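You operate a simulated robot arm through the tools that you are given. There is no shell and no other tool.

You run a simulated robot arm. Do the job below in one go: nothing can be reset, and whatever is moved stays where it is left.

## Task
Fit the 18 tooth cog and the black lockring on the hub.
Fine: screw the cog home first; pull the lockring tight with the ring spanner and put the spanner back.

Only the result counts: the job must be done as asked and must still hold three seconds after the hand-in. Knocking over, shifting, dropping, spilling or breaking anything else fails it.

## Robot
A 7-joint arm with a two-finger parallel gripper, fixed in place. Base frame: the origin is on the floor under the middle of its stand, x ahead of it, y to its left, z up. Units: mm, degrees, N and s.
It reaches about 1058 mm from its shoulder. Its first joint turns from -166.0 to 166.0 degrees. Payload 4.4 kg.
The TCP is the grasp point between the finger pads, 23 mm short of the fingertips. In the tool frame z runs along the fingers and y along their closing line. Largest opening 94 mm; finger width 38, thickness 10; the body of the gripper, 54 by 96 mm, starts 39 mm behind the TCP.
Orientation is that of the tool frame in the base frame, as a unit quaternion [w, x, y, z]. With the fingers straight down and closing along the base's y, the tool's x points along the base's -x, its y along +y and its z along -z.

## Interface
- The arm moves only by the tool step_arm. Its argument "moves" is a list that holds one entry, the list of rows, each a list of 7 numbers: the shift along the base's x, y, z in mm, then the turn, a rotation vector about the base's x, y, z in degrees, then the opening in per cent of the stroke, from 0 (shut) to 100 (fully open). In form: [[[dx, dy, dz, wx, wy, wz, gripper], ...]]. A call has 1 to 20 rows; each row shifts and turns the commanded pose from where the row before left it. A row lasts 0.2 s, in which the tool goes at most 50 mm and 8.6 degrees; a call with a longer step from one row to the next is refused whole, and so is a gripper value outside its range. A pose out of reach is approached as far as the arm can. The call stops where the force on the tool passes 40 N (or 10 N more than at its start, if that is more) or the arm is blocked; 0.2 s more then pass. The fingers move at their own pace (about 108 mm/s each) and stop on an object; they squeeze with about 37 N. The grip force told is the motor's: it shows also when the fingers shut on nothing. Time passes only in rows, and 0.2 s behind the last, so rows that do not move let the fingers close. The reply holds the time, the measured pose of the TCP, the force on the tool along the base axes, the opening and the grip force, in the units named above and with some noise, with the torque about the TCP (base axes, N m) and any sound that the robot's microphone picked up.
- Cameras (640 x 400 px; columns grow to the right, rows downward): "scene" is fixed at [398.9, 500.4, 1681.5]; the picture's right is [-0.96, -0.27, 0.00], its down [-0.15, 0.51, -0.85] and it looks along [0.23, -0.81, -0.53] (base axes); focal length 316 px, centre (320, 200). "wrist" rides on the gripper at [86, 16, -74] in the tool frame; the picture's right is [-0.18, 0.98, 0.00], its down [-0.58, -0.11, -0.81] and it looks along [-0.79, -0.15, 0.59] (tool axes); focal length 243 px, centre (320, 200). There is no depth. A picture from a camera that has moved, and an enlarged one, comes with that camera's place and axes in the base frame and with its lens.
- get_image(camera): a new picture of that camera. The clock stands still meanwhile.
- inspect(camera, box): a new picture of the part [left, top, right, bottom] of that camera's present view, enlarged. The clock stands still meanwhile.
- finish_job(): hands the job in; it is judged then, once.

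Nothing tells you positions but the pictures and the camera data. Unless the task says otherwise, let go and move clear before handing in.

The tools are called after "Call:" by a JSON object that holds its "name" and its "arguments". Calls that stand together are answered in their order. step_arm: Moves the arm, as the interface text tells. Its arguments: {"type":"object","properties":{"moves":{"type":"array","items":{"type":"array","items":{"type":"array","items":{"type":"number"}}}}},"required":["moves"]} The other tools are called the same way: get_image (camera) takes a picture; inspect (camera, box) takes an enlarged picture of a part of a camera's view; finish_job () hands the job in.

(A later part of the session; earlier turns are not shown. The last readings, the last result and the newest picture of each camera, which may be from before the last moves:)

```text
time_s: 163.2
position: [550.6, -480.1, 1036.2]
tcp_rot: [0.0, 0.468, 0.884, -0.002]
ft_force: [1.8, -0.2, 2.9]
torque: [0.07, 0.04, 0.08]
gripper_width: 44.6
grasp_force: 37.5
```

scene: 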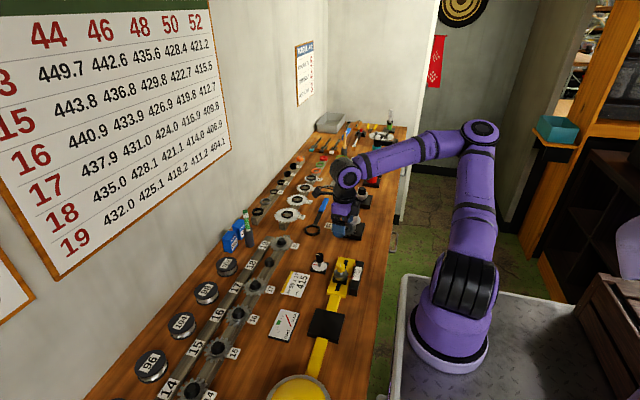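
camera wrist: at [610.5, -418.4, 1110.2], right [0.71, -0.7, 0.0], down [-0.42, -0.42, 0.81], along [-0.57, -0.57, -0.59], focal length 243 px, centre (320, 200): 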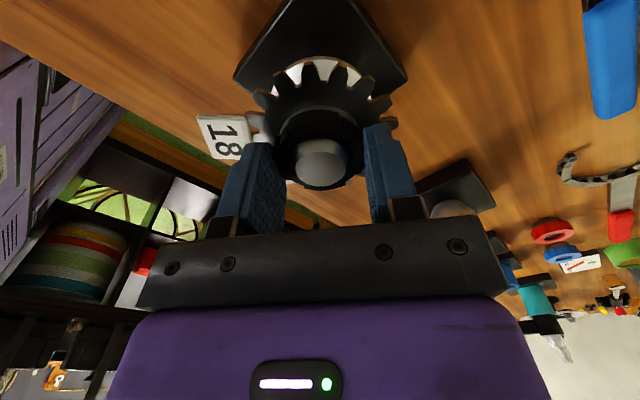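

Call:
{"name": "step_arm", "arguments": {"moves": [[[0, 0, 0, 0, 0, 8.5, 30], [0, 0, 0, 0, 0, 8.5, 30], [0, 0, 0, 0, 0, 8.5, 30], [0, 0, 0, 0, 0, 8.5, 30], [0, 0, 0, 0, 0, 8.5, 30], [0, 0, 0, 0, 0, 8.5, 30], [0, 0, 0, 0, 0, 8.5, 30], [0, 0, 0, 0, 0, 8.5, 30], [0, 0, 0, 0, 0, 0, 30]]]}}

Call:
{"name": "inspect", "arguments": {"camera": "wrist", "box": [250, 80, 390, 200]}}

```text
time_s: 165.2
position: [550.8, -479.1, 1036.0]
tcp_rot: [-0.001, -0.105, 0.994, 0.0]
ft_force: [-3.5, 5.9, 3.7]
torque: [0.14, 0.02, 0.11]
gripper_width: 45.1
grasp_force: 36.4
```

```text
3.33 times, centred on (320, 140) of wrist
camera zoom: at [460.4, -483.0, 1110.1], right [-0.03, 1.0, 0.0], down [0.59, 0.02, 0.81], along [0.81, 0.02, -0.59], focal length 809 px, centre (320, 400)
```

zoom: 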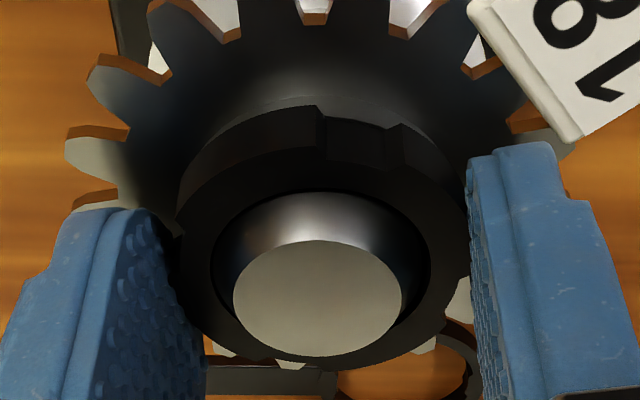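

Call:
{"name": "step_arm", "arguments": {"moves": [[[0, 0, 0, 0, 0, 8.5, 30], [0, 0, 0, 0, 0, 8.5, 30], [0, 0, 0, 0, 0, 0, 30]]]}}

Call:
{"name": "inspect", "arguments": {"camera": "wrist", "box": [250, 80, 390, 200]}}

```text
time_s: 166.0
position: [549.0, -480.7, 1035.5]
tcp_rot: [-0.001, -0.251, 0.968, 0.0]
ft_force: [-2.6, 7.5, 0.6]
torque: [0.18, 0.07, 0.21]
gripper_width: 44.1
grasp_force: 36.9
```

```text
3.33 times, centred on (320, 140) of wrist
camera zoom: at [464.9, -508.6, 1110.1], right [-0.32, 0.95, 0.0], down [0.56, 0.19, 0.81], along [0.76, 0.25, -0.59], focal length 809 px, centre (320, 400)
```

zoom: 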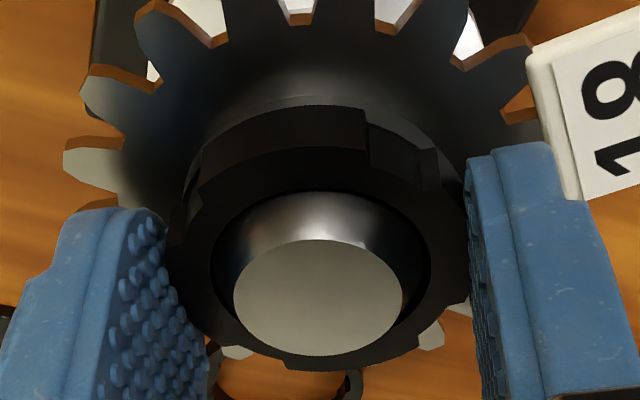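

The ring now stays put while the gripper turns (it slips at about 0.2 N·m), so it is at least snug. I release and check its height from the side.

Call:
{"name": "step_arm", "arguments": {"moves": [[[0, 0, 0, 0, 0, 0, 68], [0, 0, 0, 0, 0, 0, 68], [0, 0, 25, 0, 0, 0, 68], [0, 0, 25, 0, 0, 0, 68], [-36, -20, 0, 3.88, -7.0, 0, 68], [-36, -20, 0, 3.88, -7.0, 0, 68], [-24, -13.3, 0, 3.88, -7.0, 0, 68], [0, 0, 0, 2.91, -5.25, 0, 68], [0, 0, -30, 0, 0, 0, 68], [0, 0, -35, 0, 0, 0, 68], [0, 0, 0, 0, 0, 0, 68], [0, 0, 0, 0, 0, 0, 68]]]}}

Call:
{"name": "get_image", "arguments": {"camera": "wrist"}}

Call:
{"name": "inspect", "arguments": {"camera": "wrist", "box": [270, 130, 370, 220]}}

```text
time_s: 168.6
position: [453.0, -533.6, 1020.9]
tcp_rot: [0.251, -0.241, 0.935, 0.064]
ft_force: [-0.5, 0.6, 0.2]
torque: [-0.01, 0.0, -0.05]
gripper_width: 64.0
grasp_force: 0.0
```

```text
taken
camera wrist: at [345.5, -574.5, 1041.5], right [-0.34, 0.94, 0.09], down [0.14, -0.05, 0.99], along [0.93, 0.34, -0.12], focal length 243 px, centre (320, 200)
```

wrist: 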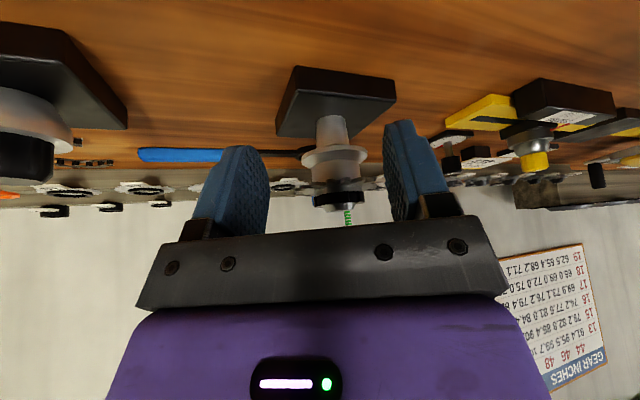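

```text
4.44 times, centred on (320, 175) of wrist
camera zoom: at [345.5, -574.5, 1041.5], right [-0.34, 0.94, 0.09], down [0.14, -0.05, 0.99], along [0.93, 0.34, -0.12], focal length 1078 px, centre (320, 311)
```

zoom: 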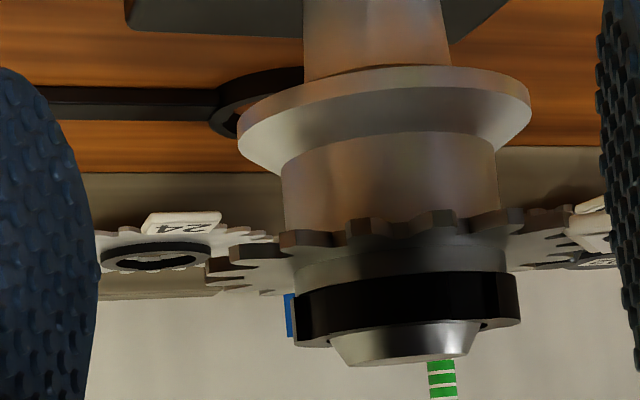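

Call:
{"name": "inspect", "arguments": {"camera": "wrist", "box": [300, 170, 380, 220]}}

Call:
{"name": "inspect", "arguments": {"camera": "wrist", "box": [305, 180, 345, 210]}}

Call:
{"name": "inspect", "arguments": {"camera": "wrist", "box": [340, 180, 380, 210]}}

```text
8.00 times, centred on (340, 195) of wrist
camera zoom: at [345.5, -574.5, 1041.5], right [-0.34, 0.94, 0.09], down [0.14, -0.05, 0.99], along [0.93, 0.34, -0.12], focal length 1941 px, centre (160, 240)
```

zoom: 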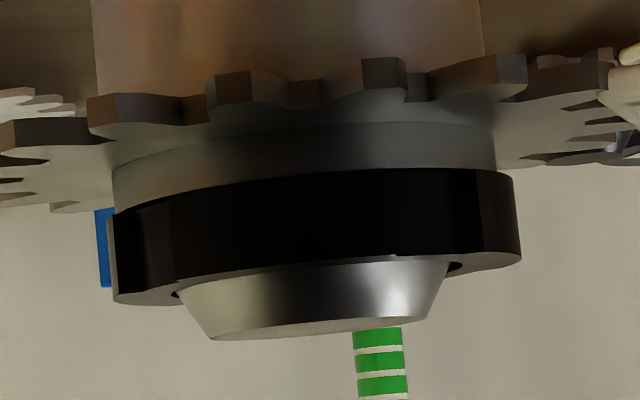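

```text
13.33 times, centred on (325, 195) of wrist
camera zoom: at [345.5, -574.5, 1041.5], right [-0.34, 0.94, 0.09], down [0.14, -0.05, 0.99], along [0.93, 0.34, -0.12], focal length 3235 px, centre (253, 267)
```

zoom: 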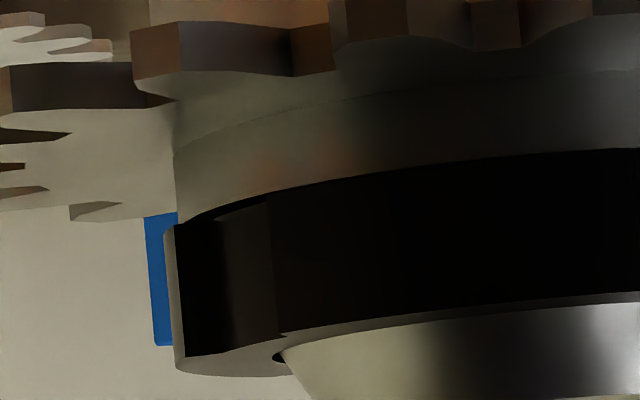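

```text
13.33 times, centred on (360, 195) of wrist
camera zoom: at [345.5, -574.5, 1041.5], right [-0.34, 0.94, 0.09], down [0.14, -0.05, 0.99], along [0.93, 0.34, -0.12], focal length 3235 px, centre (-213, 267)
```

zoom: 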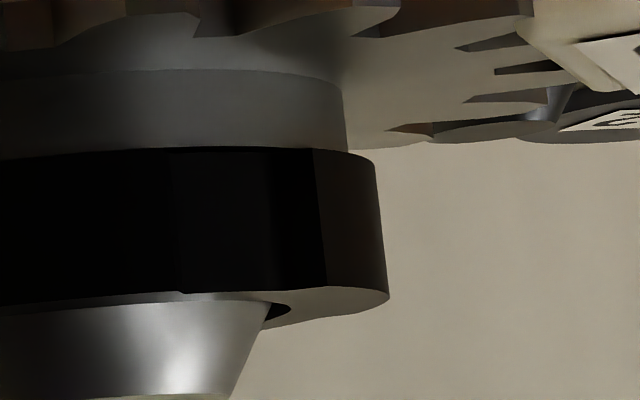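

The lockring sits flush on the cog's boss with no gap, so it is seated. Next is the ring spanner: I fly over it to measure it and see its inner lugs.

Call:
{"name": "step_arm", "arguments": {"moves": [[[0, 0, 35, 0, 0, 0, 100], [0, 0, 30, -3.88, 7.0, 0, 100], [0, 0, 0, -3.88, 7.0, 0, 100], [0, 0, 0, -3.88, 7.0, 0, 100], [0, 0, 0, -2.91, 5.25, 0, 100], [0, 0, 0, 0, 0, -7.25, 100], [0, 0, 0, 0, 0, -7.25, 100], [0, 0, 0, 0, 0, -7.25, 100], [0, 0, 0, 0, 0, -7.25, 100], [40, 19.6, 0, 0, 0, 0, 100], [40, 19.6, 0, 0, 0, 0, 100], [40, 19.6, 0, 0, 0, 0, 100], [40, 19.6, 0, 0, 0, 0, 100], [40, 19.6, 0, 0, 0, 0, 100], [0, 0, 0, 0, 0, 0, 100], [0, 0, 0, 0, 0, 0, 100]]]}}

Call:
{"name": "get_image", "arguments": {"camera": "wrist"}}

Call:
{"name": "inspect", "arguments": {"camera": "wrist", "box": [270, 60, 390, 160]}}

Call:
{"name": "inspect", "arguments": {"camera": "scene", "box": [295, 190, 365, 240]}}

```text
time_s: 172.0
position: [654.9, -433.7, 1086.2]
tcp_rot: [0.0, -0.001, 1.0, -0.001]
ft_force: [0.1, 0.3, 0.6]
torque: [0.01, 0.01, 0.0]
gripper_width: 93.8
grasp_force: 0.0
```

```text
taken
camera wrist: at [567.7, -418.9, 1159.8], right [0.18, 0.98, 0.0], down [0.58, -0.11, 0.81], along [0.79, -0.15, -0.59], focal length 243 px, centre (320, 200)
```

wrist: 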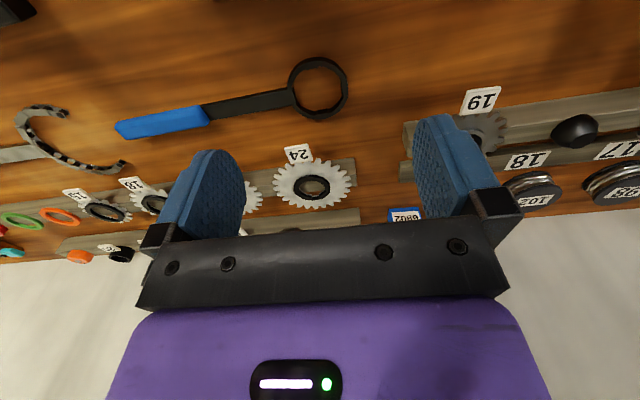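

```text
4.00 times, centred on (330, 110) of wrist
camera zoom: at [567.7, -418.9, 1159.8], right [0.18, 0.98, 0.0], down [0.58, -0.11, 0.81], along [0.79, -0.15, -0.59], focal length 970 px, centre (280, 560)
```

zoom: 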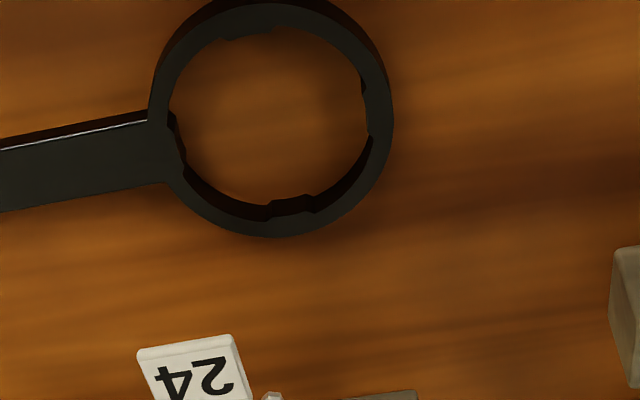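

```text
8.00 times, centred on (330, 215) of scene
camera zoom: at [398.9, 500.4, 1681.5], right [-0.96, -0.27, 0.0], down [-0.15, 0.51, -0.85], along [0.23, -0.81, -0.53], focal length 2532 px, centre (240, 80)
```

zoom: 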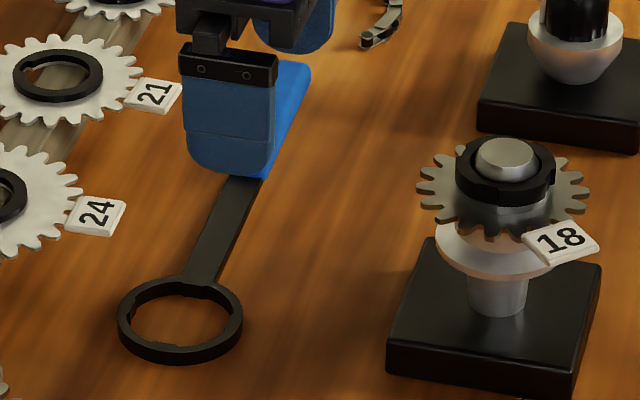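

The spanner's ring has four inner lugs at 90°, one in line with the handle. I take close measurements of ring and handle.

Call:
{"name": "inspect", "arguments": {"camera": "wrist", "box": [265, 40, 365, 130]}}

Call:
{"name": "inspect", "arguments": {"camera": "wrist", "box": [100, 70, 300, 160]}}

Call:
{"name": "step_arm", "arguments": {"moves": [[[-35, 0, -10, 0, 0, 0, 100], [-35, 0, -20, 0, 0, 0, 100], [0, 0, 0, 0, 0, 0, 100], [0, 0, 0, 0, 0, 0, 100]]]}}

Call:
{"name": "get_image", "arguments": {"camera": "wrist"}}

Call:
{"name": "inspect", "arguments": {"camera": "wrist", "box": [265, 90, 385, 190]}}

```text
4.44 times, centred on (315, 85) of wrist
camera zoom: at [567.7, -418.9, 1159.8], right [0.18, 0.98, 0.0], down [0.58, -0.11, 0.81], along [0.79, -0.15, -0.59], focal length 1078 px, centre (342, 711)
```

zoom: 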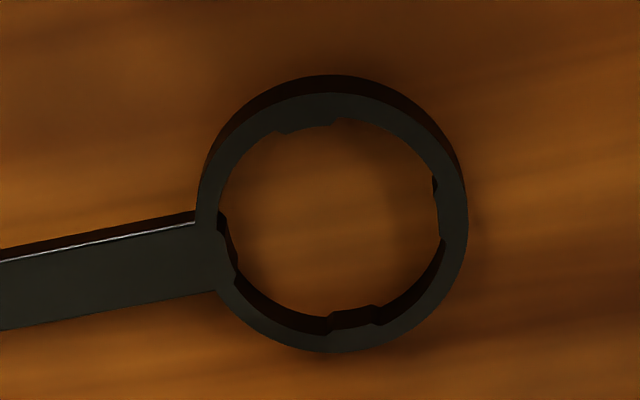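

```text
3.20 times, centred on (200, 115) of wrist
camera zoom: at [567.7, -418.9, 1159.8], right [0.18, 0.98, 0.0], down [0.58, -0.11, 0.81], along [0.79, -0.15, -0.59], focal length 776 px, centre (704, 472)
```

zoom: 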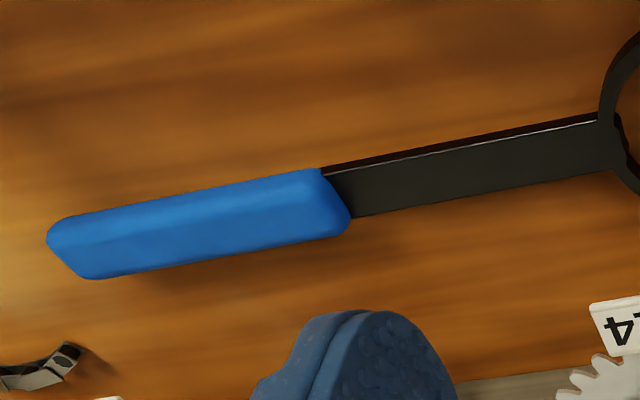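

```text
time_s: 173.0
position: [584.6, -433.8, 1055.8]
tcp_rot: [0.0, 0.001, 1.0, -0.001]
ft_force: [0.0, 0.2, 0.5]
torque: [0.02, -0.01, 0.03]
gripper_width: 93.9
grasp_force: 0.0
```

```text
taken
camera wrist: at [495.9, -419.4, 1130.2], right [0.18, 0.98, 0.0], down [0.58, -0.11, 0.81], along [0.79, -0.15, -0.59], focal length 243 px, centre (320, 200)
```

wrist: 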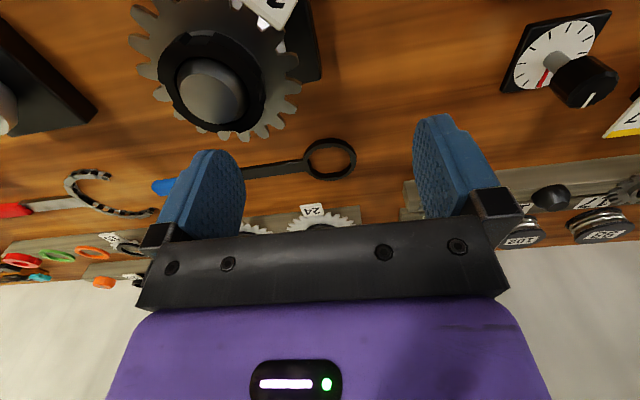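

```text
4.00 times, centred on (325, 140) of wrist
camera zoom: at [495.9, -419.4, 1130.2], right [0.18, 0.98, 0.0], down [0.58, -0.11, 0.81], along [0.79, -0.15, -0.59], focal length 970 px, centre (300, 440)
```

zoom: 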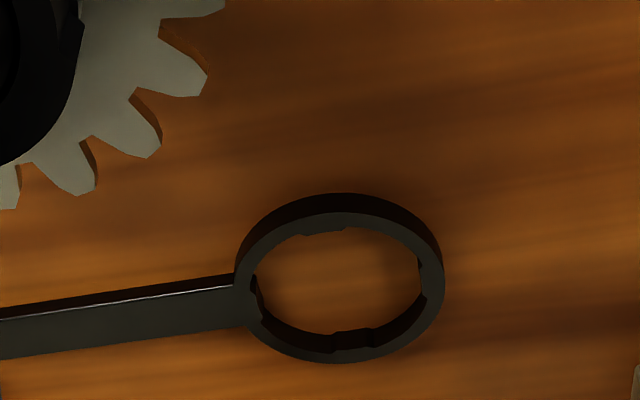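

Spanner measured: ring centre (699.1, -445.3), z 920–927.6, OD ≈61, handle along -y at x≈700. Now I look at the lockring's four notches to know their angles.

Call:
{"name": "inspect", "arguments": {"camera": "wrist", "box": [130, 0, 310, 150]}}

Call:
{"name": "inspect", "arguments": {"camera": "scene", "box": [340, 190, 370, 215]}}

```text
2.67 times, centred on (220, 75) of wrist
camera zoom: at [495.9, -419.4, 1130.2], right [0.18, 0.98, 0.0], down [0.58, -0.11, 0.81], along [0.79, -0.15, -0.59], focal length 647 px, centre (587, 533)
```

zoom: 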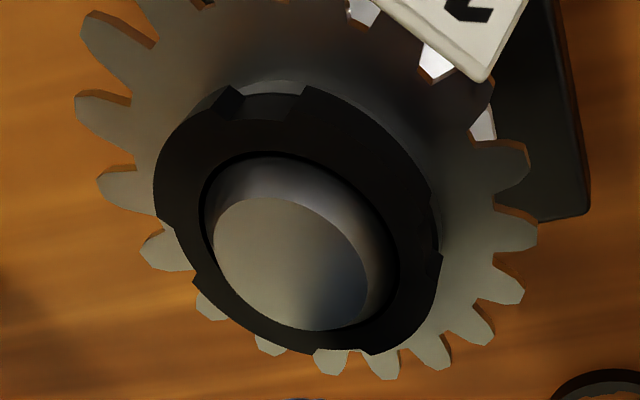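

```text
16.00 times, centred on (355, 202) of scene
camera zoom: at [398.9, 500.4, 1681.5], right [-0.96, -0.27, 0.0], down [-0.15, 0.51, -0.85], along [0.23, -0.81, -0.53], focal length 5063 px, centre (-240, 160)
```

zoom: 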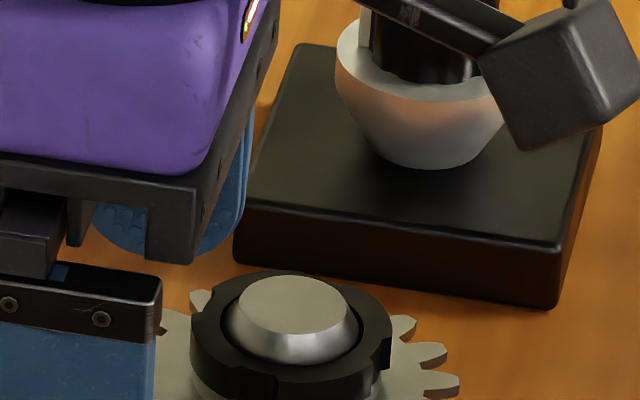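

Call:
{"name": "step_arm", "arguments": {"moves": [[[0, 0, 40, 0, 0, 0, 100], [-33, -40, 0, 0, 0, 0, 100], [-15, -6, 0, 0, 0, 0, 100], [0, 0, 0, 0, 0, 0, 100], [0, 0, 0, 0, 0, 0, 100]]]}}

Call:
{"name": "inspect", "arguments": {"camera": "wrist", "box": [270, 60, 370, 150]}}

```text
refused: row 2 steps farther than a row can; nothing moved
```

```text
4.44 times, centred on (320, 105) of wrist
camera zoom: at [495.9, -419.4, 1130.2], right [0.18, 0.98, 0.0], down [0.58, -0.11, 0.81], along [0.79, -0.15, -0.59], focal length 1078 px, centre (320, 622)
```

zoom: 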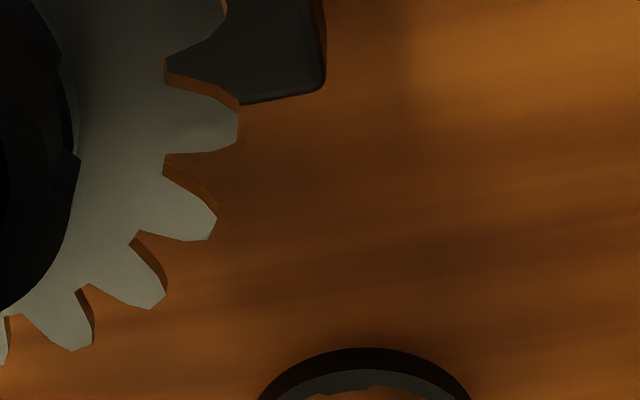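

Call:
{"name": "step_arm", "arguments": {"moves": [[[0, 0, 40, 0, 0, 0, 100], [-20, -23, 0, 0, 0, 0, 100], [-28, -23, 0, 0, 0, 0, 100], [0, 0, 0, 0, 0, 0, 100], [0, 0, 0, 0, 0, 0, 100]]]}}

Call:
{"name": "get_image", "arguments": {"camera": "wrist"}}

Call:
{"name": "inspect", "arguments": {"camera": "wrist", "box": [270, 70, 370, 160]}}

```text
time_s: 174.2
position: [535.7, -481.5, 1095.4]
tcp_rot: [0.0, 0.001, 1.0, -0.001]
ft_force: [0.1, 0.9, -0.3]
torque: [0.01, -0.01, -0.02]
gripper_width: 93.9
grasp_force: 0.1
```

```text
taken
camera wrist: at [448.4, -465.9, 1169.3], right [0.19, 0.98, 0.0], down [0.58, -0.11, 0.81], along [0.79, -0.15, -0.59], focal length 243 px, centre (320, 200)
```

wrist: 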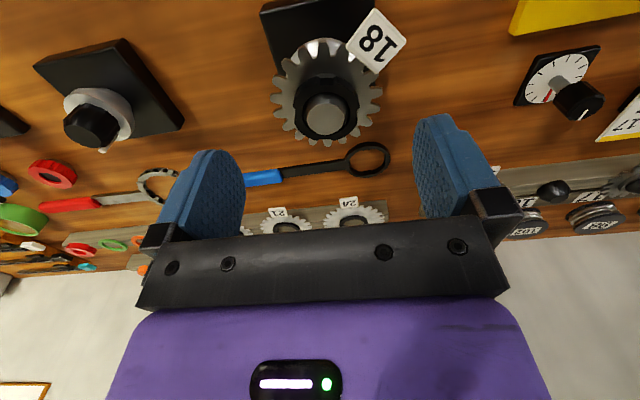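

```text
4.44 times, centred on (320, 115) of wrist
camera zoom: at [448.4, -465.9, 1169.3], right [0.19, 0.98, 0.0], down [0.58, -0.11, 0.81], along [0.79, -0.15, -0.59], focal length 1078 px, centre (320, 578)
```

zoom: 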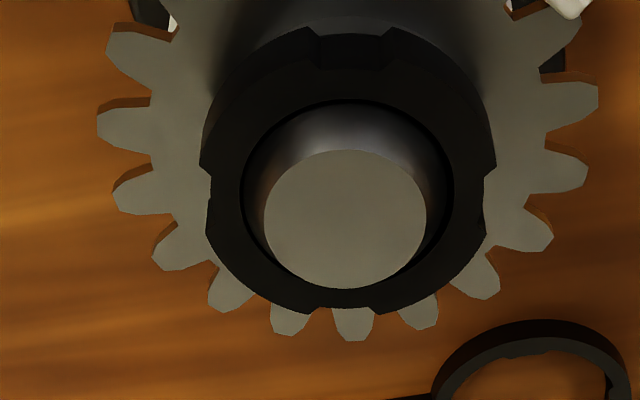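

The lockring notches are at about -10.6°, 79°, 169° and 259°, so the spanner must go on with its handle pointing to -10.6°. I turn the gripper to -90° and go above the blue handle.

Call:
{"name": "step_arm", "arguments": {"moves": [[[15, -12, 0, 0, 0, -8.2, 60], [15, -12, 0, 0, 0, -8.2, 60], [15, -12, 0, 0, 0, -8.2, 60], [15, -12, 0, 0, 0, -8.2, 60], [15, -12, 0, 0, 0, -8.2, 60], [15, -12, 0, 0, 0, -8.2, 60], [15, -12, -5, 0, 0, -8.2, 60], [15, -12, -10, 0, 0, -8.2, 60], [15, -12, -15, 0, 0, -8.2, 60], [15, -12, -15, 0, 0, -8.2, 60], [15.6, -13, -10, 0, 0, -8, 60], [0, 0, 0, 0, 0, 0, 60], [0, 0, 0, 0, 0, 0, 60]]]}}

Call:
{"name": "get_image", "arguments": {"camera": "wrist"}}

Call:
{"name": "inspect", "arguments": {"camera": "scene", "box": [290, 160, 370, 240]}}

```text
time_s: 177.0
position: [701.2, -613.7, 1040.3]
tcp_rot: [-0.001, 0.708, 0.707, 0.0]
ft_force: [0.6, 0.4, -0.3]
torque: [-0.01, -0.04, -0.01]
gripper_width: 56.3
grasp_force: 0.1
```

```text
taken
camera wrist: at [717.1, -528.7, 1114.3], right [0.98, -0.19, 0.0], down [-0.11, -0.58, 0.81], along [-0.15, -0.79, -0.59], focal length 243 px, centre (320, 200)
```

wrist: 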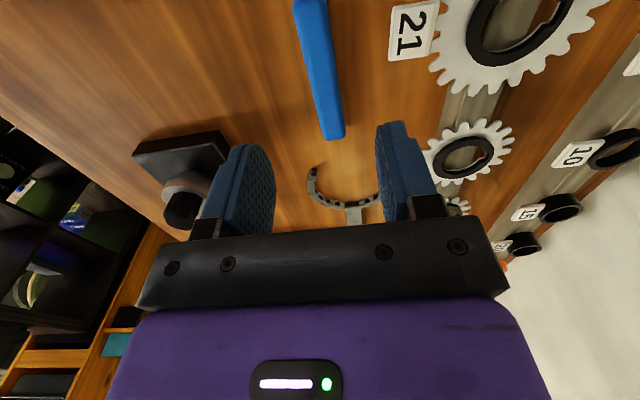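

```text
5.00 times, centred on (330, 200) of scene
camera zoom: at [398.9, 500.4, 1681.5], right [-0.96, -0.27, 0.0], down [-0.15, 0.51, -0.85], along [0.23, -0.81, -0.53], focal length 1582 px, centre (270, 200)
```

zoom: 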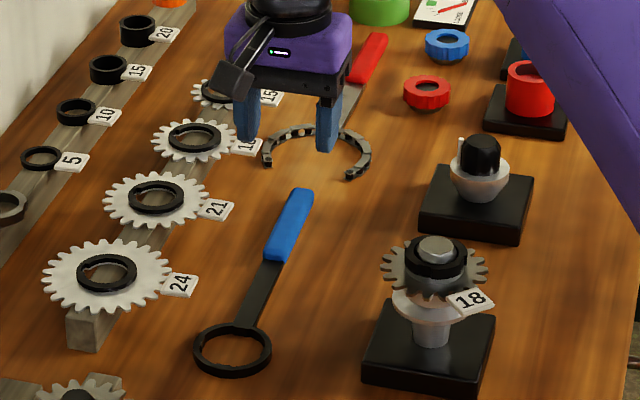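

Call:
{"name": "inspect", "arguments": {"camera": "wrist", "box": [260, 0, 380, 150]}}

```text
2.67 times, centred on (320, 75) of wrist
camera zoom: at [717.1, -528.7, 1114.3], right [0.98, -0.19, 0.0], down [-0.11, -0.58, 0.81], along [-0.15, -0.79, -0.59], focal length 647 px, centre (320, 533)
```

zoom: 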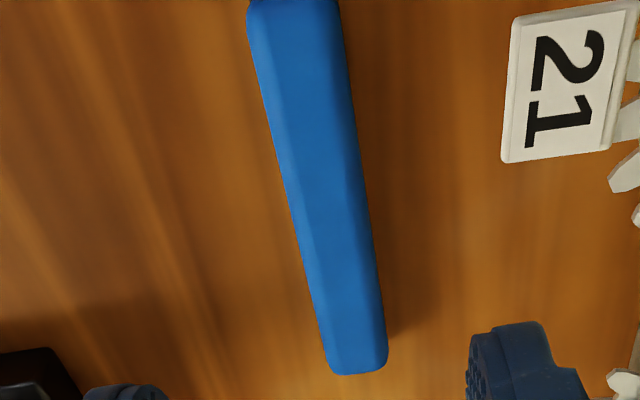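

The handle axis is at x≈702.4 along y. I descend over it with the fingers 56 mm open, stopping above the bench.

Call:
{"name": "step_arm", "arguments": {"moves": [[[1.3, 0, -25, 0, 0, 0, 60], [0, 0, -25, 0, 0, 0, 60], [0, 0, -25, 0, 0, 0, 60], [0, 0, -14, 0, 0, 0, 60], [0, 0, 0, 0, 0, 0, 60]]]}}

Call:
{"name": "get_image", "arguments": {"camera": "wrist"}}

Call:
{"name": "inspect", "arguments": {"camera": "wrist", "box": [240, 60, 400, 220]}}

Call:
{"name": "inspect", "arguments": {"camera": "scene", "box": [305, 175, 345, 215]}}

```text
time_s: 178.2
position: [703.6, -614.7, 950.8]
tcp_rot: [0.0, 0.707, 0.707, -0.001]
ft_force: [0.4, 0.6, -0.3]
torque: [0.04, 0.01, -0.02]
gripper_width: 56.6
grasp_force: 0.0
```

```text
taken
camera wrist: at [718.3, -529.1, 1025.8], right [0.98, -0.18, 0.0], down [-0.11, -0.58, 0.81], along [-0.15, -0.79, -0.59], focal length 243 px, centre (320, 200)
```

wrist: 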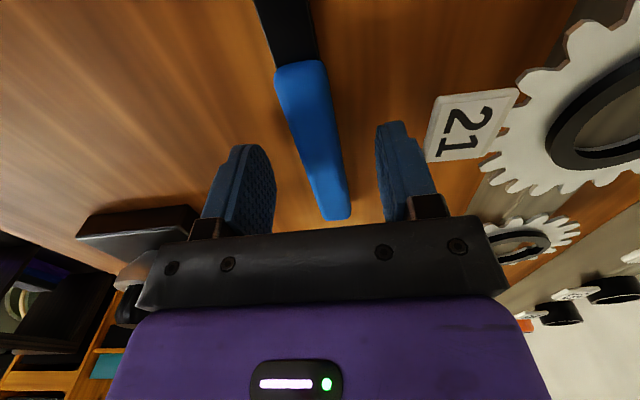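

```text
2.50 times, centred on (320, 140) of wrist
camera zoom: at [718.3, -529.1, 1025.8], right [0.98, -0.18, 0.0], down [-0.11, -0.58, 0.81], along [-0.15, -0.79, -0.59], focal length 606 px, centre (320, 350)
```

zoom: 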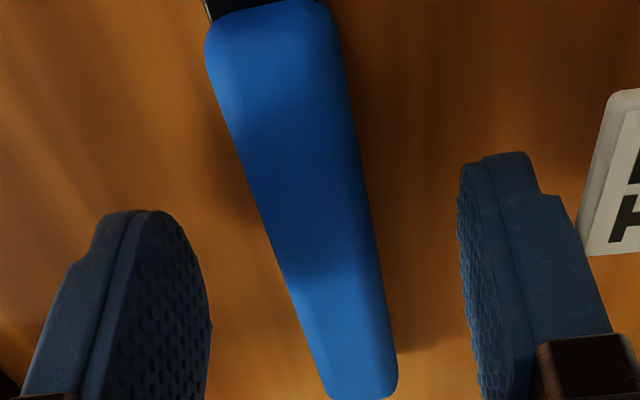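

```text
10.00 times, centred on (325, 195) of scene
camera zoom: at [398.9, 500.4, 1681.5], right [-0.96, -0.27, 0.0], down [-0.15, 0.51, -0.85], along [0.23, -0.81, -0.53], focal length 3165 px, centre (270, 250)
```

zoom: 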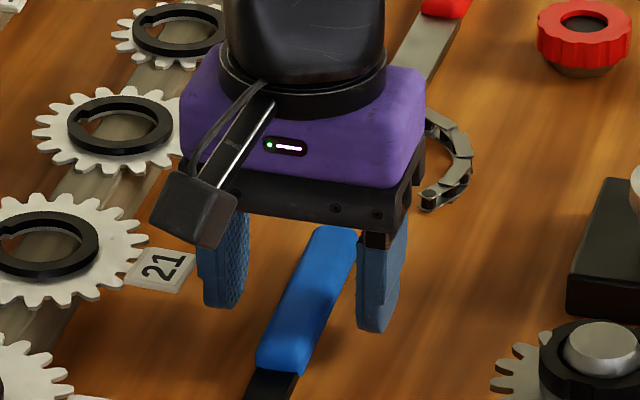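

Call:
{"name": "step_arm", "arguments": {"moves": [[[0, 0, -3, 0, 0, 0, 60], [0, 0, -2, 0, 0, 0, 60], [0, 0, 0, 0, 0, 0, 60]]]}}

Call:
{"name": "step_arm", "arguments": {"moves": [[[0, 0, 0, 0, 0, 0, 40], [0, 0, 0, 0, 0, 0, 20], [0, 0, 0, 0, 0, 0, 10], [0, 0, 0, 0, 0, 0, 10]]]}}

Call:
{"name": "get_image", "arguments": {"camera": "wrist"}}

Call:
{"name": "inspect", "arguments": {"camera": "wrist", "box": [240, 60, 400, 220]}}

```text
time_s: 179.0
position: [703.0, -613.4, 947.1]
tcp_rot: [0.0, 0.707, 0.707, -0.001]
ft_force: [-0.4, -1.1, -0.5]
torque: [0.01, -0.01, -0.01]
gripper_width: 56.6
grasp_force: 0.1
```

```text
time_s: 180.0
position: [701.9, -613.6, 946.9]
tcp_rot: [-0.001, 0.707, 0.707, -0.001]
ft_force: [0.9, -0.1, -0.2]
torque: [-0.19, -0.02, 0.07]
gripper_width: 21.9
grasp_force: 37.0
```

```text
taken
camera wrist: at [718.0, -529.1, 1020.9], right [0.98, -0.18, 0.0], down [-0.11, -0.58, 0.81], along [-0.15, -0.79, -0.59], focal length 243 px, centre (320, 200)
```

wrist: 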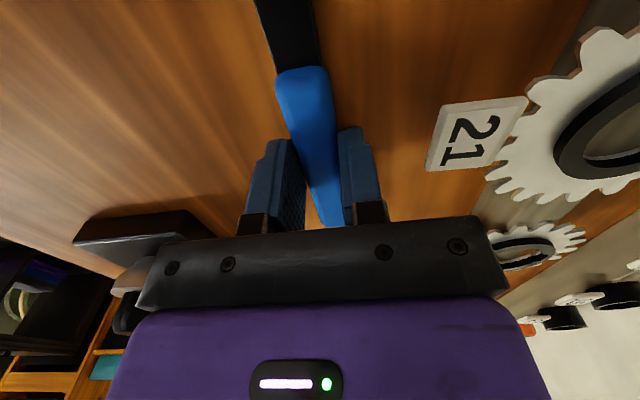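

```text
2.50 times, centred on (320, 140) of wrist
camera zoom: at [718.0, -529.1, 1020.9], right [0.98, -0.18, 0.0], down [-0.11, -0.58, 0.81], along [-0.15, -0.79, -0.59], focal length 606 px, centre (320, 350)
```

zoom: 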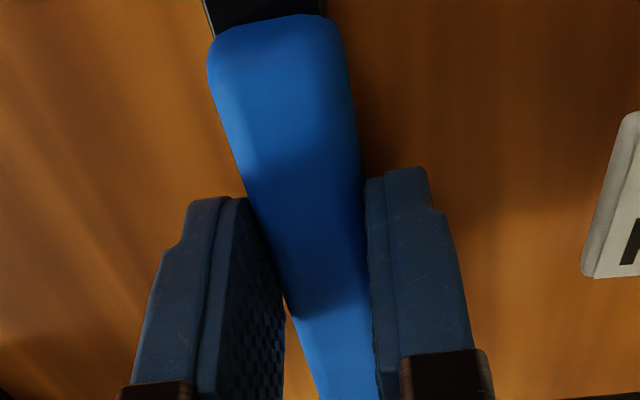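

The spanner's handle is gripped (21.9 mm). I record this pose (camera 718.0, -529.1, 1020.9) for putting it back, and lift straight up.

Call:
{"name": "step_arm", "arguments": {"moves": [[[0, 0, 3, 0, 0, 0, 10], [0, 0, 10, 0, 0, 0, 10], [0, 0, 20, 0, 0, 0, 10], [0, 0, 30, 0, 0, 0, 10], [0, 0, 40, 0, 0, 0, 10], [0, 0, 30, 0, 0, 0, 10], [0, 0, 0, 0, 0, 0, 10], [0, 0, 0, 0, 0, 0, 10]]]}}

Call:
{"name": "get_image", "arguments": {"camera": "wrist"}}

Call:
{"name": "inspect", "arguments": {"camera": "scene", "box": [285, 145, 375, 235]}}

```text
time_s: 181.8
position: [702.7, -613.4, 1079.5]
tcp_rot: [-0.001, 0.708, 0.706, -0.001]
ft_force: [0.3, -0.1, -1.5]
torque: [-0.06, -0.01, -0.03]
gripper_width: 21.6
grasp_force: 36.8
```

```text
taken
camera wrist: at [717.3, -528.5, 1153.5], right [0.98, -0.19, 0.0], down [-0.11, -0.58, 0.81], along [-0.15, -0.79, -0.59], focal length 243 px, centre (320, 200)
```

wrist: 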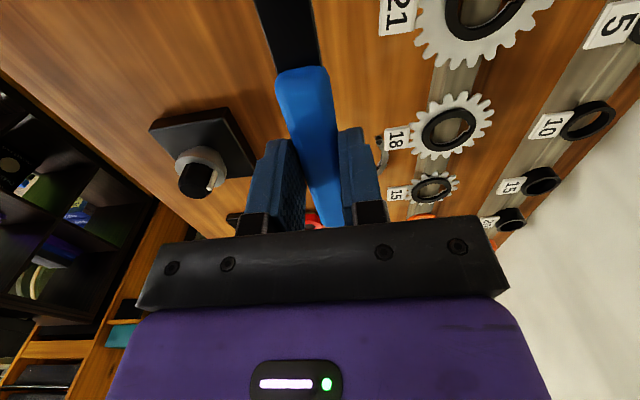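

```text
4.44 times, centred on (330, 190) of scene
camera zoom: at [398.9, 500.4, 1681.5], right [-0.96, -0.27, 0.0], down [-0.15, 0.51, -0.85], along [0.23, -0.81, -0.53], focal length 1406 px, centre (276, 244)
```

zoom: 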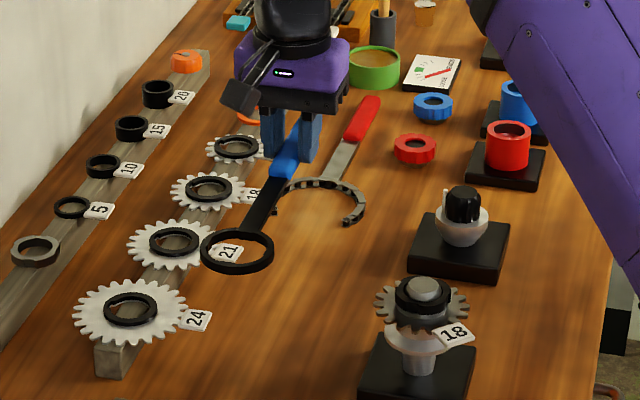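

The spanner hangs level. I swing it to -10.6° so its ring comes over the hub, staying well above the nose.

Call:
{"name": "step_arm", "arguments": {"moves": [[[1.41, 10.27, 0, 0, 0, 7.94, 10], [1.41, 10.27, 0, 0, 0, 7.94, 10], [1.41, 10.27, 0, 0, 0, 7.94, 10], [1.41, 10.27, 0, 0, 0, 7.94, 10], [1.41, 10.27, 0, 0, 0, 7.94, 10], [1.41, 10.27, 0, 0, 0, 7.94, 10], [1.41, 10.27, 0, 0, 0, 7.94, 10], [1.41, 10.27, 0, 0, 0, 7.94, 10], [1.41, 10.27, 0, 0, 0, 7.94, 10], [1.41, 10.27, 0, 0, 0, 7.94, 10], [0, 0, 0, 0, 0, 0, 10], [0, 0, 0, 0, 0, 0, 10]]]}}

Call:
{"name": "get_image", "arguments": {"camera": "wrist"}}

Call:
{"name": "inspect", "arguments": {"camera": "scene", "box": [325, 175, 385, 225]}}

Call:
{"name": "get_image", "arguments": {"camera": "scene"}}

```text
time_s: 184.4
position: [717.0, -511.1, 1080.3]
tcp_rot: [0.0, 0.092, 0.996, -0.001]
ft_force: [-0.6, -0.2, -2.5]
torque: [-0.03, -0.07, 0.0]
gripper_width: 21.6
grasp_force: 36.9
```

```text
taken
camera wrist: at [633.3, -480.6, 1154.4], right [0.36, 0.93, 0.0], down [0.55, -0.21, 0.81], along [0.75, -0.29, -0.59], focal length 243 px, centre (320, 200)
```

wrist: 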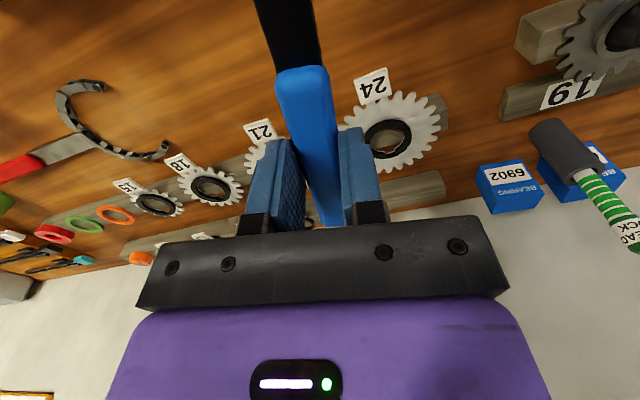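

```text
8.00 times, centred on (355, 200) of scene
camera zoom: at [398.9, 500.4, 1681.5], right [-0.96, -0.27, 0.0], down [-0.15, 0.51, -0.85], along [0.23, -0.81, -0.53], focal length 2532 px, centre (40, 200)
```

zoom: 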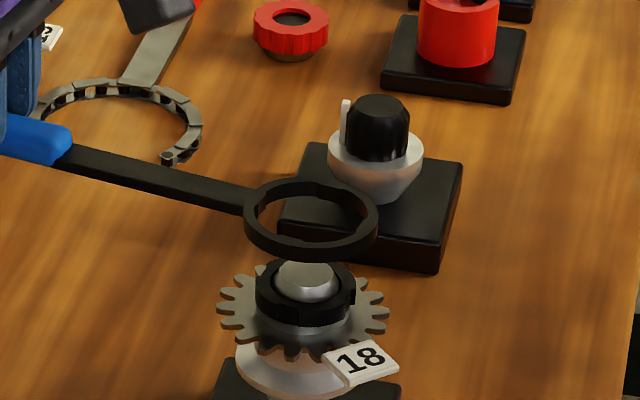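

```text
taken
```

scene: 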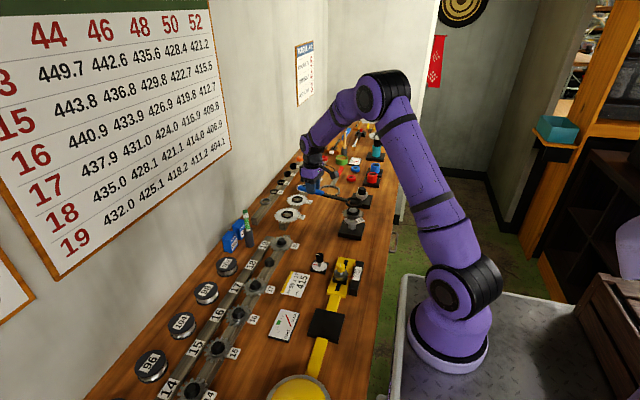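

Call:
{"name": "inspect", "arguments": {"camera": "scene", "box": [337, 193, 373, 223]}}

```text
13.33 times, centred on (355, 208) of scene
camera zoom: at [398.9, 500.4, 1681.5], right [-0.96, -0.27, 0.0], down [-0.15, 0.51, -0.85], along [0.23, -0.81, -0.53], focal length 4220 px, centre (-147, 93)
```

zoom: 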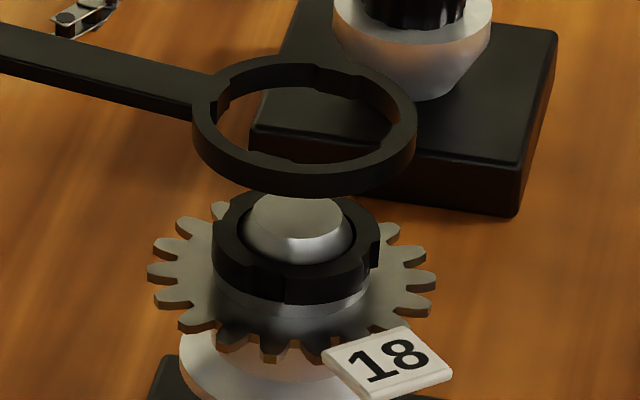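

Call:
{"name": "step_arm", "arguments": {"moves": [[[0.9, 0, -10, 0, 0, 0, 10], [0, 0, -10, 0, 0, 0, 10], [0, 0, -8, 0, 0, 0, 10], [0, 0, 0, 0, 0, 0, 10], [0, 0, 0, 0, 0, 0, 10]]]}}

Call:
{"name": "inspect", "arguments": {"camera": "scene", "box": [337, 193, 373, 223]}}

Call:
{"name": "get_image", "arguments": {"camera": "wrist"}}

```text
time_s: 185.6
position: [719.0, -512.1, 1051.6]
tcp_rot: [-0.001, 0.093, 0.996, -0.001]
ft_force: [0.0, -0.1, -1.9]
torque: [-0.02, -0.06, -0.02]
gripper_width: 21.8
grasp_force: 37.0
```

```text
13.33 times, centred on (355, 208) of scene
camera zoom: at [398.9, 500.4, 1681.5], right [-0.96, -0.27, 0.0], down [-0.15, 0.51, -0.85], along [0.23, -0.81, -0.53], focal length 4220 px, centre (-147, 93)
```

zoom: 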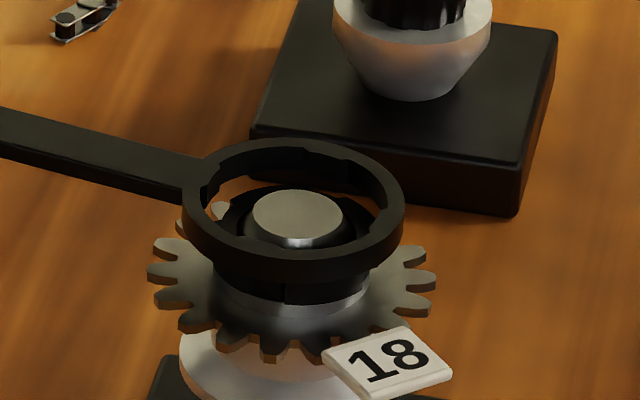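

```text
taken
camera wrist: at [634.8, -480.7, 1126.1], right [0.36, 0.93, 0.0], down [0.55, -0.21, 0.81], along [0.75, -0.29, -0.59], focal length 243 px, centre (320, 200)
```

wrist: 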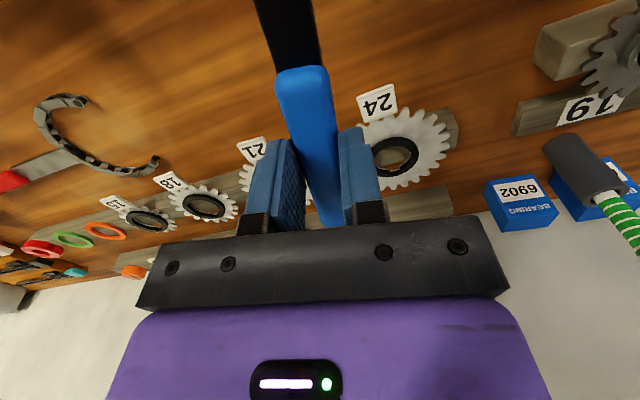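

Call:
{"name": "step_arm", "arguments": {"moves": [[[-0.4, 0, -2, 0, 0, 0, 10], [0, 0, -2, 0, 0, 0, 10], [0, 0, 0, 0, 0, 0, 10]]]}}

Call:
{"name": "inspect", "arguments": {"camera": "scene", "box": [341, 196, 369, 219]}}

```text
time_s: 186.4
position: [716.7, -511.4, 1047.9]
tcp_rot: [-0.001, 0.092, 0.996, -0.002]
ft_force: [1.7, -0.4, 5.6]
torque: [0.27, 1.22, -0.01]
gripper_width: 21.2
grasp_force: 37.4
```

```text
16.00 times, centred on (355, 208) of scene
camera zoom: at [398.9, 500.4, 1681.5], right [-0.96, -0.27, 0.0], down [-0.15, 0.51, -0.85], along [0.23, -0.81, -0.53], focal length 5063 px, centre (-240, 80)
```

zoom: 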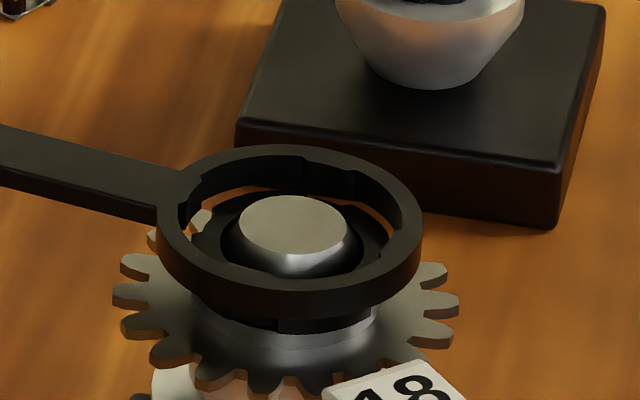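

The spanner touched the lockring's top at about the expected height but sits roughly 3 mm too far toward -y. I lift slightly and shift it.

Call:
{"name": "step_arm", "arguments": {"moves": [[[0, 0, 3, 0, 0, 0, 10], [-1.6, 3, 0, 0, 0, 0, 10], [0, 0, 0, 0, 0, 0, 10], [0, 0, 0, 0, 0, 0, 10]]]}}

Call:
{"name": "inspect", "arguments": {"camera": "scene", "box": [341, 196, 369, 219]}}

Call:
{"name": "get_image", "arguments": {"camera": "wrist"}}

```text
time_s: 187.4
position: [715.7, -508.4, 1049.6]
tcp_rot: [0.0, 0.091, 0.996, -0.001]
ft_force: [-0.2, -0.5, -1.7]
torque: [0.01, -0.07, -0.02]
gripper_width: 21.4
grasp_force: 36.8
```

```text
16.00 times, centred on (355, 208) of scene
camera zoom: at [398.9, 500.4, 1681.5], right [-0.96, -0.27, 0.0], down [-0.15, 0.51, -0.85], along [0.23, -0.81, -0.53], focal length 5063 px, centre (-240, 80)
```

zoom: 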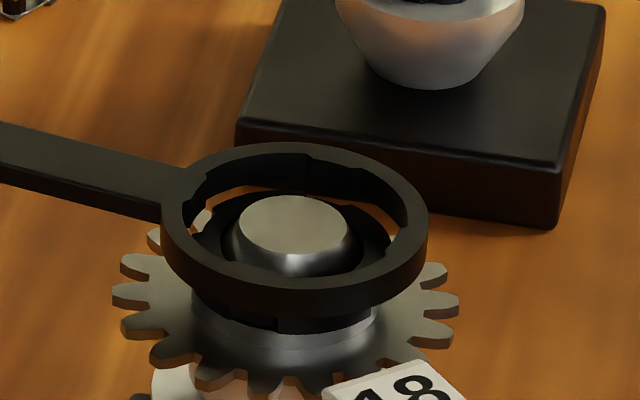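

```text
taken
camera wrist: at [632.7, -477.6, 1125.1], right [0.36, 0.93, 0.0], down [0.55, -0.21, 0.81], along [0.75, -0.29, -0.59], focal length 243 px, centre (320, 200)
```

wrist: 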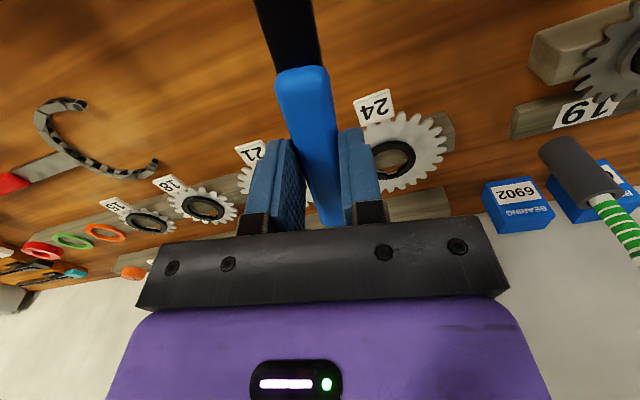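

Call:
{"name": "step_arm", "arguments": {"moves": [[[0, 0.5, -1.5, 0, 0, 0, 10], [0, 0, -1.5, 0, 0, 0, 10], [0, 0, 0, 0, 0, 0, 10]]]}}

Call:
{"name": "step_arm", "arguments": {"moves": [[[0, 0, -1, 0, 0, 0, 10], [0, 0, 0, 0, 0, 0, 10]]]}}

Call:
{"name": "inspect", "arguments": {"camera": "scene", "box": [341, 196, 369, 219]}}

```text
time_s: 188.2
position: [715.3, -508.2, 1048.4]
tcp_rot: [0.0, 0.092, 0.996, 0.0]
ft_force: [0.5, 0.1, 3.9]
torque: [0.05, 0.68, 0.02]
gripper_width: 21.4
grasp_force: 37.1
```

```text
time_s: 188.8
position: [716.2, -508.5, 1048.0]
tcp_rot: [-0.001, 0.093, 0.996, -0.001]
ft_force: [0.5, -0.6, 7.5]
torque: [0.07, 1.16, 0.01]
gripper_width: 21.6
grasp_force: 36.6
```

```text
16.00 times, centred on (355, 208) of scene
camera zoom: at [398.9, 500.4, 1681.5], right [-0.96, -0.27, 0.0], down [-0.15, 0.51, -0.85], along [0.23, -0.81, -0.53], focal length 5063 px, centre (-240, 80)
```

zoom: 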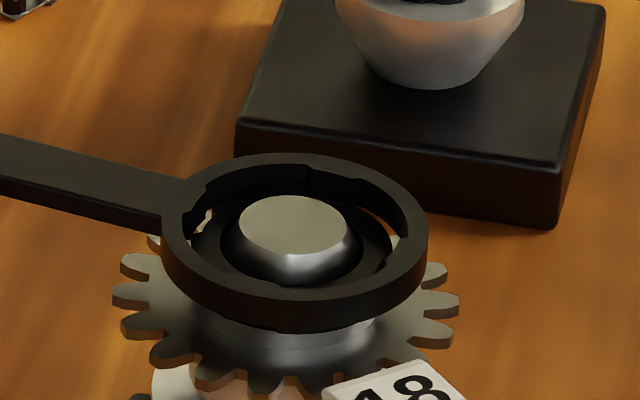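

The lugs rest on the lockring's top face. I swing the handle counter-clockwise about the hub axis in small steps under light pressure until the lugs drop into the notches.

Call:
{"name": "step_arm", "arguments": {"moves": [[[0.7, 4.3, 0, 0, 0, 1.5, 10], [0, 0, 0, 0, 0, 0, 10]]]}}

Call:
{"name": "step_arm", "arguments": {"moves": [[[0.6, 4.3, 0, 0, 0, 1.5, 10], [0, 0, 0, 0, 0, 0, 10]]]}}

Call:
{"name": "inspect", "arguments": {"camera": "scene", "box": [341, 196, 369, 219]}}

```text
time_s: 189.4
position: [716.0, -503.0, 1047.8]
tcp_rot: [0.0, 0.08, 0.997, -0.001]
ft_force: [-2.2, -1.4, 4.8]
torque: [0.01, 0.93, 0.08]
gripper_width: 21.4
grasp_force: 37.6
```

```text
time_s: 190.0
position: [716.5, -500.0, 1047.0]
tcp_rot: [0.0, 0.066, 0.998, -0.001]
ft_force: [1.0, -0.5, 1.0]
torque: [0.0, 0.36, 0.1]
gripper_width: 21.6
grasp_force: 37.0
```

```text
16.00 times, centred on (355, 208) of scene
camera zoom: at [398.9, 500.4, 1681.5], right [-0.96, -0.27, 0.0], down [-0.15, 0.51, -0.85], along [0.23, -0.81, -0.53], focal length 5063 px, centre (-240, 80)
```

zoom: 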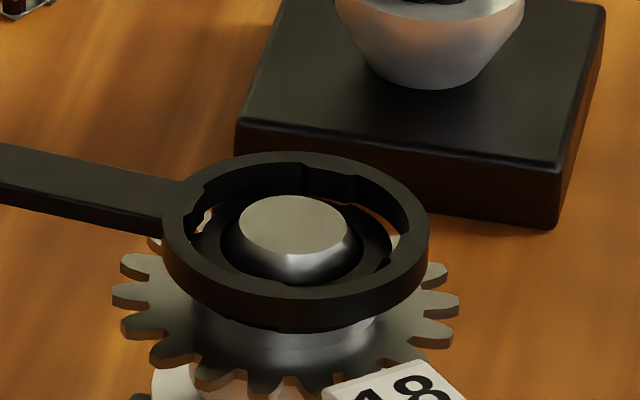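

Call:
{"name": "step_arm", "arguments": {"moves": [[[0, 0, -1, 0, 0, 0, 10], [0, 0, 0, 0, 0, 0, 10]]]}}

Call:
{"name": "step_arm", "arguments": {"moves": [[[0.5, 4.3, 0, 0, 0, 1.5, 10], [0, 0, 0, 0, 0, 0, 10]]]}}

Call:
{"name": "inspect", "arguments": {"camera": "scene", "box": [341, 196, 369, 219]}}

Call:
{"name": "get_image", "arguments": {"camera": "wrist"}}

```text
time_s: 190.6
position: [716.8, -499.6, 1046.1]
tcp_rot: [0.0, 0.066, 0.998, -0.001]
ft_force: [0.0, -0.4, 7.2]
torque: [0.05, 1.24, -0.01]
gripper_width: 21.4
grasp_force: 36.6
```

```text
time_s: 191.2
position: [717.9, -496.0, 1046.3]
tcp_rot: [0.001, 0.054, 0.999, -0.001]
ft_force: [-0.9, -0.6, 5.5]
torque: [0.0, 1.07, 0.23]
gripper_width: 21.4
grasp_force: 36.9
```

```text
16.00 times, centred on (355, 208) of scene
camera zoom: at [398.9, 500.4, 1681.5], right [-0.96, -0.27, 0.0], down [-0.15, 0.51, -0.85], along [0.23, -0.81, -0.53], focal length 5063 px, centre (-240, 80)
```

zoom: 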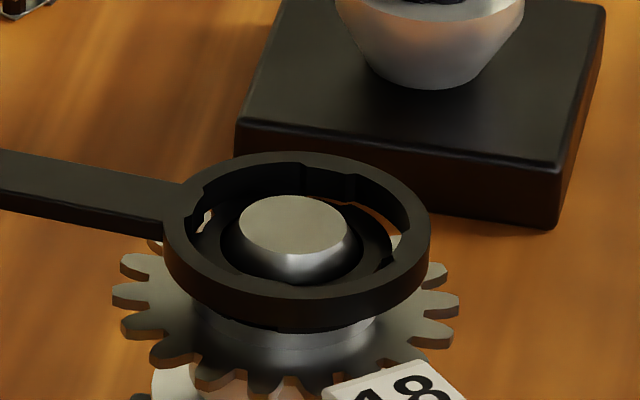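

```text
taken
camera wrist: at [631.7, -470.6, 1119.9], right [0.29, 0.96, 0.0], down [0.57, -0.17, 0.81], along [0.77, -0.23, -0.59], focal length 243 px, centre (320, 200)
```

wrist: 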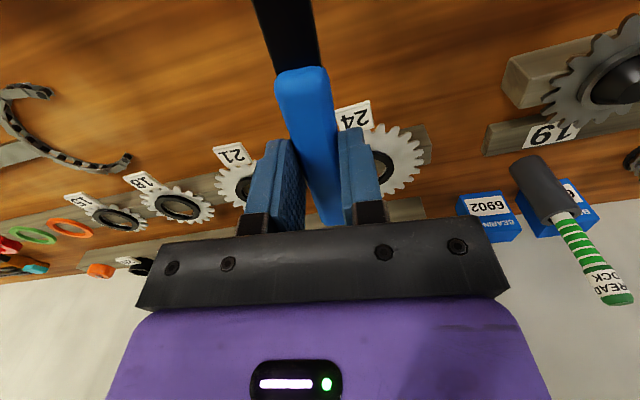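

Call:
{"name": "inspect", "arguments": {"camera": "scene", "box": [346, 201, 368, 215]}}

```text
16.00 times, centred on (357, 208) of scene
camera zoom: at [398.9, 500.4, 1681.5], right [-0.96, -0.27, 0.0], down [-0.15, 0.51, -0.85], along [0.23, -0.81, -0.53], focal length 5063 px, centre (-272, 72)
```

zoom: 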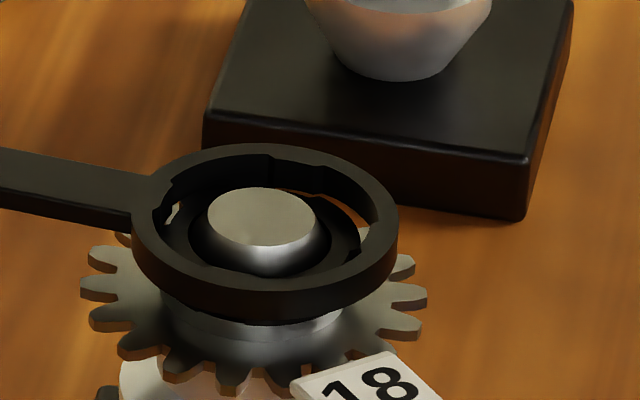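

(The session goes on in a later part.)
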